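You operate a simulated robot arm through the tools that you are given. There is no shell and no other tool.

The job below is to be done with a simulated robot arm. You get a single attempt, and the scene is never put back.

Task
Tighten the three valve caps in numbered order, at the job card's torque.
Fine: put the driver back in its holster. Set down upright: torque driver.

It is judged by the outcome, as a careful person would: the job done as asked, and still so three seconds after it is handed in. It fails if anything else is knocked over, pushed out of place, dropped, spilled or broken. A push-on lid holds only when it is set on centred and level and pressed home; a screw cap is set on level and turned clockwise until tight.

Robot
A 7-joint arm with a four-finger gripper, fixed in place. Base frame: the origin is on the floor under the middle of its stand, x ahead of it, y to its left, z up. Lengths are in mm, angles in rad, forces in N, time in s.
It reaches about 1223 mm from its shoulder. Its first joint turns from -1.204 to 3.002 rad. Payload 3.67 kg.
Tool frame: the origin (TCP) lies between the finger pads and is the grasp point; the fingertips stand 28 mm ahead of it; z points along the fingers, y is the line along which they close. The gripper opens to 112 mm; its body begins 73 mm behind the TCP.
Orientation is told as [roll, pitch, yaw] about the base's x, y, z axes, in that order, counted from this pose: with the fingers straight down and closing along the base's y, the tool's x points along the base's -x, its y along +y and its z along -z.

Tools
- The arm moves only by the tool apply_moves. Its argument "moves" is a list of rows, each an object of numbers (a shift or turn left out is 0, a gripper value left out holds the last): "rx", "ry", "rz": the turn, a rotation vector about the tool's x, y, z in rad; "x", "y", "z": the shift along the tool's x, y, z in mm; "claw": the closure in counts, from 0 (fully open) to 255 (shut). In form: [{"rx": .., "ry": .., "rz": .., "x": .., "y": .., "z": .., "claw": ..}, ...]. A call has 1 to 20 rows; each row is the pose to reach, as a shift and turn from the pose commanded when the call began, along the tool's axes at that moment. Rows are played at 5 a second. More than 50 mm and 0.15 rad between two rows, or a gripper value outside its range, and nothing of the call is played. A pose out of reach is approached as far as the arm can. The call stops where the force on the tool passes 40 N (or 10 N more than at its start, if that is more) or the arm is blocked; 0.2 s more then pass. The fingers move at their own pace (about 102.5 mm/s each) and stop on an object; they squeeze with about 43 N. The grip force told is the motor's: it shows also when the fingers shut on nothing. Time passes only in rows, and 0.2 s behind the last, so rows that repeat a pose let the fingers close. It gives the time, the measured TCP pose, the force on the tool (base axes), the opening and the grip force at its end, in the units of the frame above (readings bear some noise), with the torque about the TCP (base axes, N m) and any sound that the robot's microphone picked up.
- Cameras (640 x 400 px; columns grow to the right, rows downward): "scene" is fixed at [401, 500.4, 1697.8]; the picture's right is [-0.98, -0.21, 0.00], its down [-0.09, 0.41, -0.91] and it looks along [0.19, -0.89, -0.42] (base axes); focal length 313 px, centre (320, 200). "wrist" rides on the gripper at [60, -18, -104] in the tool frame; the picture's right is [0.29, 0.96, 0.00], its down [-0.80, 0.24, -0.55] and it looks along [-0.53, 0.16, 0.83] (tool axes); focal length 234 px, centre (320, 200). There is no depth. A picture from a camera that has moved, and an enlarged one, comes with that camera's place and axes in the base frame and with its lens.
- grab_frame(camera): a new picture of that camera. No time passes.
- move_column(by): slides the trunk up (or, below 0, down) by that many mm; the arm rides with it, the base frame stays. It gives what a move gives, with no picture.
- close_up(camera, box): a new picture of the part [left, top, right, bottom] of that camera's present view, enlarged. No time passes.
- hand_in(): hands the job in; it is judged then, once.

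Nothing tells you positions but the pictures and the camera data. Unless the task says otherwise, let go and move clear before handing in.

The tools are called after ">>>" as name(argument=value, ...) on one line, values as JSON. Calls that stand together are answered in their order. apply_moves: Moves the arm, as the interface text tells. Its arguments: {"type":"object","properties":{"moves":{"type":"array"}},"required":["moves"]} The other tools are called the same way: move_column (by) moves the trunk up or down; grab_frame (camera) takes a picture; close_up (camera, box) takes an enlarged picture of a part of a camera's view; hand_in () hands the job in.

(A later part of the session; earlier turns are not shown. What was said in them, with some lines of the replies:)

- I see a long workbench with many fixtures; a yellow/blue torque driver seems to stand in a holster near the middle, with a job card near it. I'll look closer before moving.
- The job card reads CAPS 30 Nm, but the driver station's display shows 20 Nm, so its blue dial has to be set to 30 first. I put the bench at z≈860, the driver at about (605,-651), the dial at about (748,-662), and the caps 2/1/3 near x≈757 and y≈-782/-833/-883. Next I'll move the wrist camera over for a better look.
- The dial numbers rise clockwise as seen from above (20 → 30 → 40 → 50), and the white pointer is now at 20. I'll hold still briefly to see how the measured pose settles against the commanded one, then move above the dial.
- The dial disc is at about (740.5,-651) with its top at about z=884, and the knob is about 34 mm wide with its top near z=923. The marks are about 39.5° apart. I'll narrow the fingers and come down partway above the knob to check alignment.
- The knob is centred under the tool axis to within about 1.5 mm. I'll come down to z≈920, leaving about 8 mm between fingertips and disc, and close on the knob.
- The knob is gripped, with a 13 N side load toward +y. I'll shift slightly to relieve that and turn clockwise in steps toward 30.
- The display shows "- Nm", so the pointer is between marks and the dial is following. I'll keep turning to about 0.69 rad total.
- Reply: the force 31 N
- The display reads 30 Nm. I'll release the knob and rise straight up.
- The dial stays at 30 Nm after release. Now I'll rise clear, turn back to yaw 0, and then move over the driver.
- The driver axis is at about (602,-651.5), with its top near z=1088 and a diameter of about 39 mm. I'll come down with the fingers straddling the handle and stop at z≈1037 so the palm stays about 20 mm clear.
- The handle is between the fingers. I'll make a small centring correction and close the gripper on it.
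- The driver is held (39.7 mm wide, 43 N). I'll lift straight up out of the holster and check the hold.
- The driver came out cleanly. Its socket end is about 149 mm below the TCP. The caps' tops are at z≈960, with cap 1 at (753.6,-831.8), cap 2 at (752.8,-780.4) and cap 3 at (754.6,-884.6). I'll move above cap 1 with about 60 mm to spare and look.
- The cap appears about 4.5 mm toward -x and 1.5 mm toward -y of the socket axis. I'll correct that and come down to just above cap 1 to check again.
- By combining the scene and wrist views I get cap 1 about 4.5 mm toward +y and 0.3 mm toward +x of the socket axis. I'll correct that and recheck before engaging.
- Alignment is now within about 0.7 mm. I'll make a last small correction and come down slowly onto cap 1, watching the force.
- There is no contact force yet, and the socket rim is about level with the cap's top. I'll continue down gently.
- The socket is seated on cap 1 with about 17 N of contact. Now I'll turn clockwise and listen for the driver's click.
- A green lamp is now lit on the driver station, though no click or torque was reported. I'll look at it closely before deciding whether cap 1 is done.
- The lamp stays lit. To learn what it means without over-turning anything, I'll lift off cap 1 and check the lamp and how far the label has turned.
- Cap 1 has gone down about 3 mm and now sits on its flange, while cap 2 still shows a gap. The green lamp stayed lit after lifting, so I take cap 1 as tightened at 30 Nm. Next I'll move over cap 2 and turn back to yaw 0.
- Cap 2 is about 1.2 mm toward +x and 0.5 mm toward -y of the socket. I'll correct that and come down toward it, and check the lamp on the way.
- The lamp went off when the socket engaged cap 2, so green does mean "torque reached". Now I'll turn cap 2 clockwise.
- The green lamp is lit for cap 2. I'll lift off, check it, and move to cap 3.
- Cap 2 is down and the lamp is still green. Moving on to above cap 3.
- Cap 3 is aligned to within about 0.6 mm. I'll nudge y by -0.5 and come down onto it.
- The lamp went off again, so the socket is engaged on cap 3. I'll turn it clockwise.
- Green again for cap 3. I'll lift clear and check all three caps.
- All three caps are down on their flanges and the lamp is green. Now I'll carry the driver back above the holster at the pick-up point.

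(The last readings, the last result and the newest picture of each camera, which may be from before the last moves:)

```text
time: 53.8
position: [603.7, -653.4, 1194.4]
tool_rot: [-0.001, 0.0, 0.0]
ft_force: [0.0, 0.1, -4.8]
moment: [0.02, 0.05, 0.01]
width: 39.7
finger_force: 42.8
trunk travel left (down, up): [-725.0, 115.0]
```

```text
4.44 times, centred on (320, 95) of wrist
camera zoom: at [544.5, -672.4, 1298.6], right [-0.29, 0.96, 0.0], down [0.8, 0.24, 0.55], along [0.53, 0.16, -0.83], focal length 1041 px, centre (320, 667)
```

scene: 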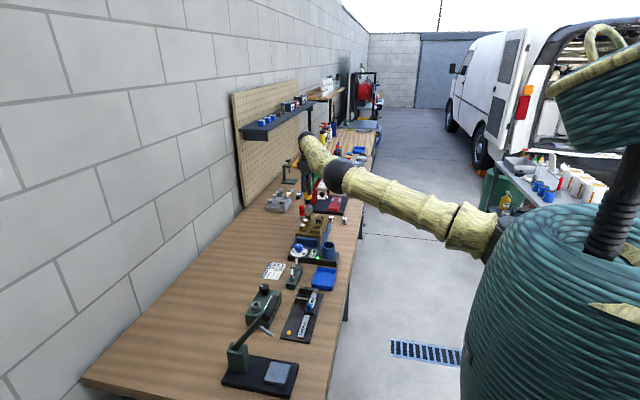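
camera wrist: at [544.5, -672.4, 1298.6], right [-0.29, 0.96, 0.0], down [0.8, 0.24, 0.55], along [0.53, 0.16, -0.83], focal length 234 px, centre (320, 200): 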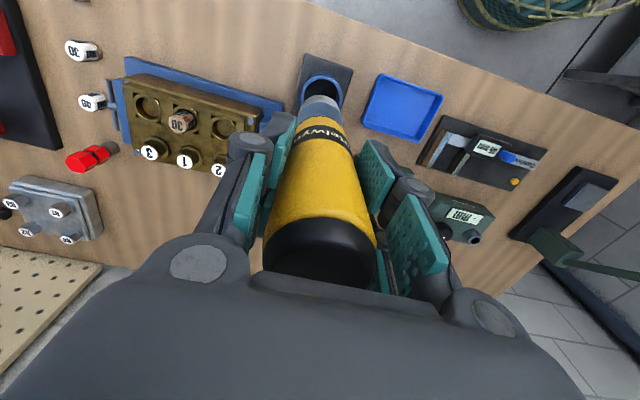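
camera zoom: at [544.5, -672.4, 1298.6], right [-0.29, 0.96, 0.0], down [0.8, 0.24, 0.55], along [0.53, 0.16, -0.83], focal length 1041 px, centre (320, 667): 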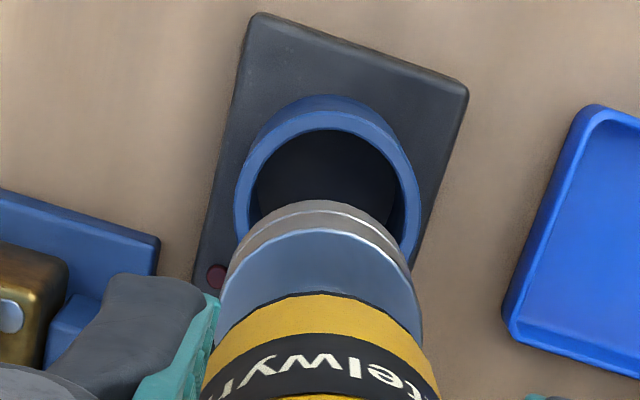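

The holster mouth is about 1.9 mm toward +y of the socket axis. I'll correct that, come down to just above the rim and recheck.

>>> apply_moves(moves=[{"y": 1.9, "z": 10}, {"y": 1.9, "z": 40}, {"y": 1.9, "z": 75}, {"y": 1.9, "z": 100}, {"y": 1.9, "z": 104}, {"y": 1.9, "z": 104}, {"y": 1.9, "z": 104}])

>>> close_up(camera="scene", box=[310, 215, 350, 260])

>>> close_up(camera="wrist", box=[260, 50, 380, 140])

```text
time: 55.4
position: [602.7, -649.7, 1089.7]
tool_rot: [0.0, -0.001, -0.001]
ft_force: [0.0, 0.2, -4.3]
moment: [0.02, 0.01, -0.01]
width: 39.7
finger_force: 43.1
trunk travel left (down, up): [-725.0, 115.0]
```

```text
8.89 times, centred on (330, 238) of scene
camera zoom: at [401.0, 500.4, 1697.8], right [-0.98, -0.21, 0.0], down [-0.09, 0.41, -0.91], along [0.19, -0.89, -0.42], focal length 2780 px, centre (231, -133)
```

zoom: 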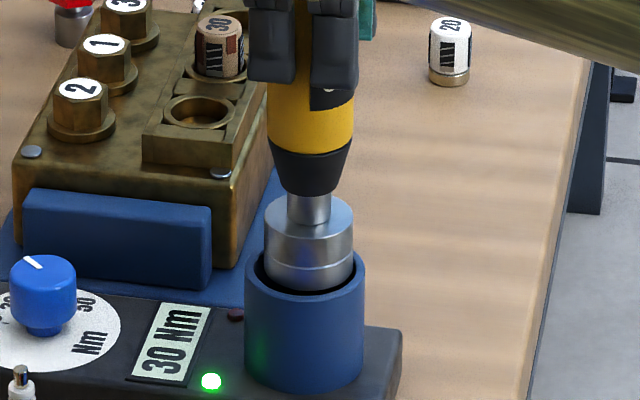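

```text
4.44 times, centred on (320, 95) of wrist
camera zoom: at [542.9, -669.8, 1193.6], right [-0.29, 0.96, 0.0], down [0.8, 0.24, 0.55], along [0.53, 0.16, -0.83], focal length 1041 px, centre (320, 667)
```

zoom: 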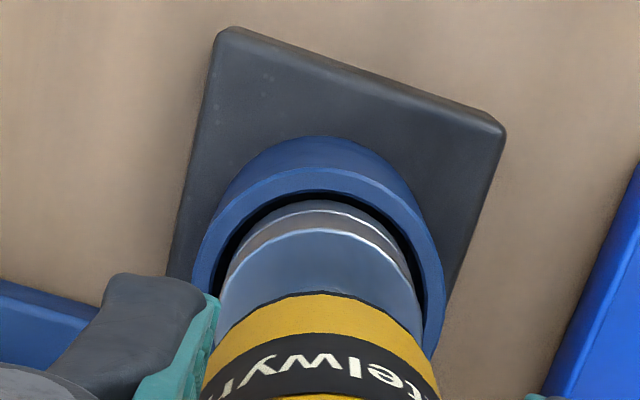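

The socket is about 2 mm toward the -x side of the cup. I'll shift +1.8 mm in x and lower it into the holster slowly.

>>> apply_moves(moves=[{"x": -1.8}, {"x": -1.8, "z": 8}, {"x": -1.8, "z": 18}, {"x": -1.8, "z": 28}, {"x": -1.8, "z": 38}, {"x": -1.8, "z": 46}, {"x": -1.8, "z": 50}, {"x": -1.8, "z": 53}, {"x": -1.8, "z": 53}])

>>> close_up(camera="scene", box=[310, 215, 350, 260])

>>> close_up(camera="wrist", box=[260, 50, 380, 140])

```text
time: 57.4
position: [604.8, -651.4, 1037.7]
tool_rot: [0.0, 0.001, -0.001]
ft_force: [0.2, 0.4, -4.3]
moment: [0.01, 0.0, -0.01]
width: 39.9
finger_force: 42.8
trunk travel left (down, up): [-725.0, 115.0]
```

```text
8.89 times, centred on (330, 238) of scene
camera zoom: at [401.0, 500.4, 1697.8], right [-0.98, -0.21, 0.0], down [-0.09, 0.41, -0.91], along [0.19, -0.89, -0.42], focal length 2780 px, centre (231, -133)
```

zoom: 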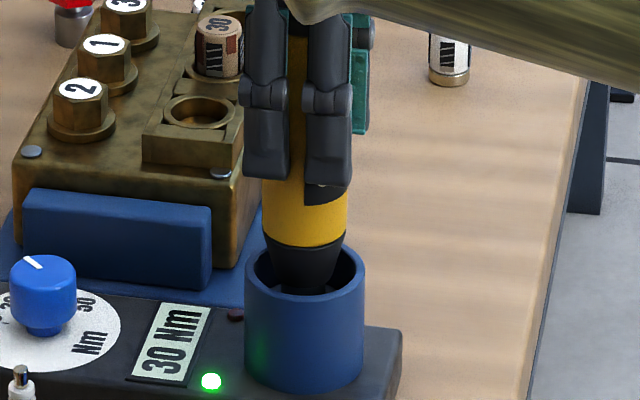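

```text
4.44 times, centred on (320, 95) of wrist
camera zoom: at [545.2, -669.9, 1141.1], right [-0.29, 0.96, 0.0], down [0.8, 0.24, 0.55], along [0.53, 0.16, -0.83], focal length 1041 px, centre (320, 667)
```

zoom: 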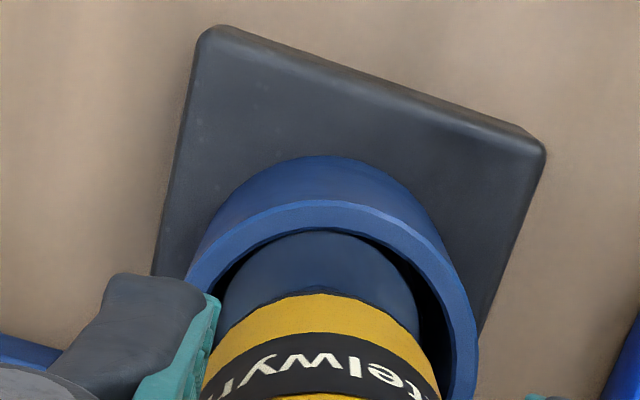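

>>> apply_moves(moves=[{"z": 1.5}, {"z": 3}, {"z": 4}, {"z": 5}, {"z": 5}])

```text
time: 58.6
position: [604.7, -649.7, 1033.9]
tool_rot: [-0.002, -0.002, -0.001]
ft_force: [2.9, -4.1, 14.4]
moment: [-0.11, -0.13, -0.03]
width: 39.6
finger_force: 42.7
trunk travel left (down, up): [-725.0, 115.0]
```

The driver has bottomed in the holster at TCP z≈1034, about the height it was picked up from. I'll ease the pressure and open the fingers.

>>> apply_moves(moves=[{"z": -1}, {"z": -1.5, "claw": 220}, {"z": -1.5, "claw": 160}, {"z": -1.5, "claw": 100}, {"z": -1.5, "claw": 60}, {"z": -1.5, "claw": 60}])

>>> grab_frame(camera="wrist")

>>> close_up(camera="scene", box=[300, 195, 350, 260])

```text
time: 60.0
position: [604.4, -649.8, 1035.0]
tool_rot: [0.0, 0.0, -0.001]
ft_force: [-1.1, -0.2, 0.1]
moment: [0.0, -0.03, 0.0]
width: 85.4
finger_force: 0.1
trunk travel left (down, up): [-725.0, 115.0]
```

```text
taken
camera wrist: at [545.5, -670.1, 1138.2], right [-0.29, 0.96, 0.0], down [0.8, 0.24, 0.55], along [0.53, 0.16, -0.83], focal length 234 px, centre (320, 200)
```

wrist: 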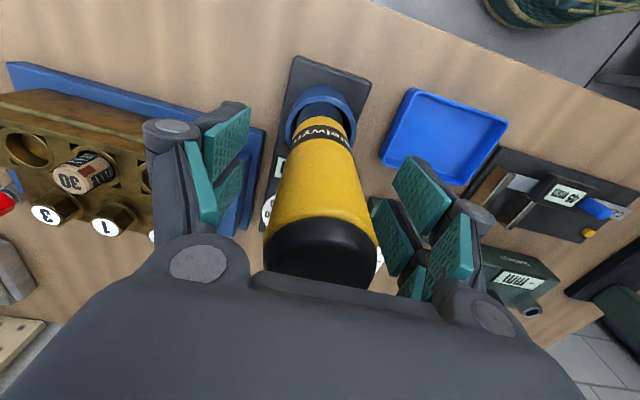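

```text
6.15 times, centred on (325, 228) of scene
camera zoom: at [401.0, 500.4, 1697.8], right [-0.98, -0.21, 0.0], down [-0.09, 0.41, -0.91], along [0.19, -0.89, -0.42], focal length 1925 px, centre (289, 31)
```

zoom: 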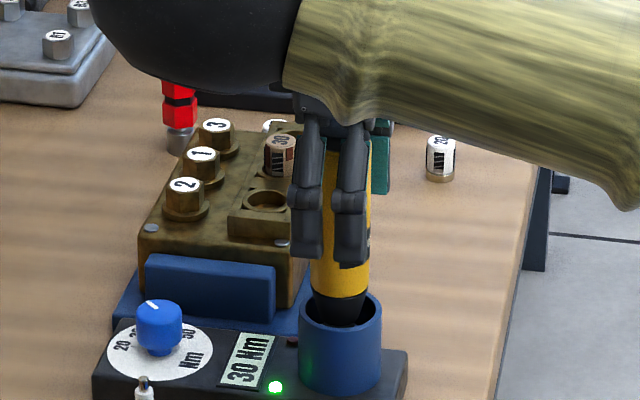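

The driver stands on its own in the holster. I'll rise straight up clear of it and back away, then check.

>>> apply_moves(moves=[{"z": -20}, {"z": -45}, {"z": -80}, {"z": -120}, {"z": -160}, {"z": -200}, {"z": -240}, {"z": -240}])

>>> apply_moves(moves=[{"x": 40, "z": -10}, {"x": 80, "z": -20}, {"x": 120, "z": -30}, {"x": 150, "y": 20, "z": -30}, {"x": 150, "y": 20, "z": -30}, {"x": 150, "y": 20, "z": -30}])

>>> grab_frame(camera="wrist")

>>> close_up(camera="scene", box=[280, 190, 350, 265])

>>> grab_frame(camera="scene")

```text
time: 61.8
position: [605.5, -652.2, 1275.2]
tool_rot: [-0.001, 0.001, -0.002]
ft_force: [0.0, -0.6, 0.2]
moment: [0.04, 0.01, -0.01]
width: 85.9
finger_force: 0.0
trunk travel left (down, up): [-725.0, 115.0]
```

```text
time: 63.2
position: [453.1, -631.4, 1305.3]
tool_rot: [0.0, -0.002, -0.001]
ft_force: [0.0, -0.3, 0.2]
moment: [0.0, 0.0, 0.0]
width: 86.1
finger_force: 0.0
trunk travel left (down, up): [-725.0, 115.0]
```

```text
taken
camera wrist: at [394.4, -651.2, 1408.3], right [-0.29, 0.96, 0.0], down [0.8, 0.24, 0.55], along [0.53, 0.16, -0.83], focal length 234 px, centre (320, 200)
```

wrist: 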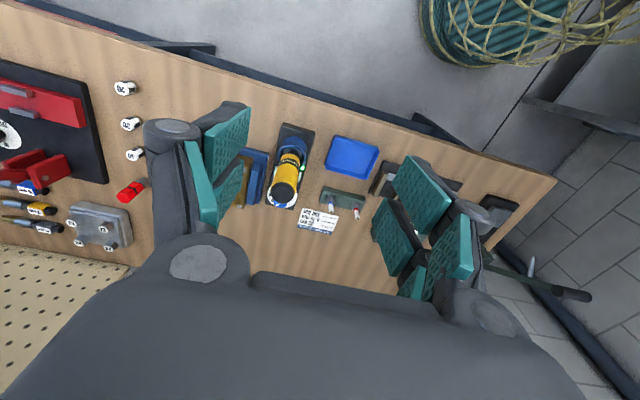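

```text
5.33 times, centred on (315, 228) of scene
camera zoom: at [401.0, 500.4, 1697.8], right [-0.98, -0.21, 0.0], down [-0.09, 0.41, -0.91], along [0.19, -0.89, -0.42], focal length 1668 px, centre (347, 53)
```

zoom: 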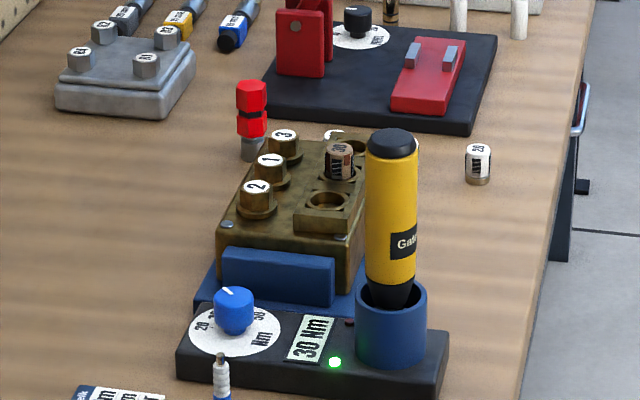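

```text
taken
```

scene: 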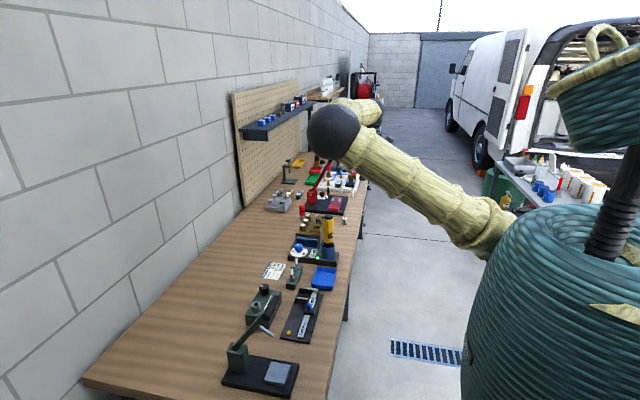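

All three caps are seated and were tightened in the order 1, 2, 3. The dial reads 30 Nm with the green lamp lit, the driver stands upright in its holster, and nothing else appears to have been disturbed. The arm is clear, so I'm handing in.

>>> hand_in()

```text
The job is handed in.
```

I tightened the three valve caps in the order 1, 2, 3 at 30 Nm, the torque on the job card, and handed the job in.

- **Torque:** the driver station was set to 20 Nm at the start, so I turned its dial to 30 before picking up the driver. The display still read 30 Nm at the end.
- **Caps:** the station's green lamp came on for each cap after I turned it. Afterwards all three sat down on their flanges. I heard no click and saw almost no torque on the arm, so the lamp and the caps' height are the evidence that they are tight.
- **Driver:** it is back upright in its holster, and I let go and moved the arm clear.

In the last pictures nothing else on the bench looked moved or knocked over.
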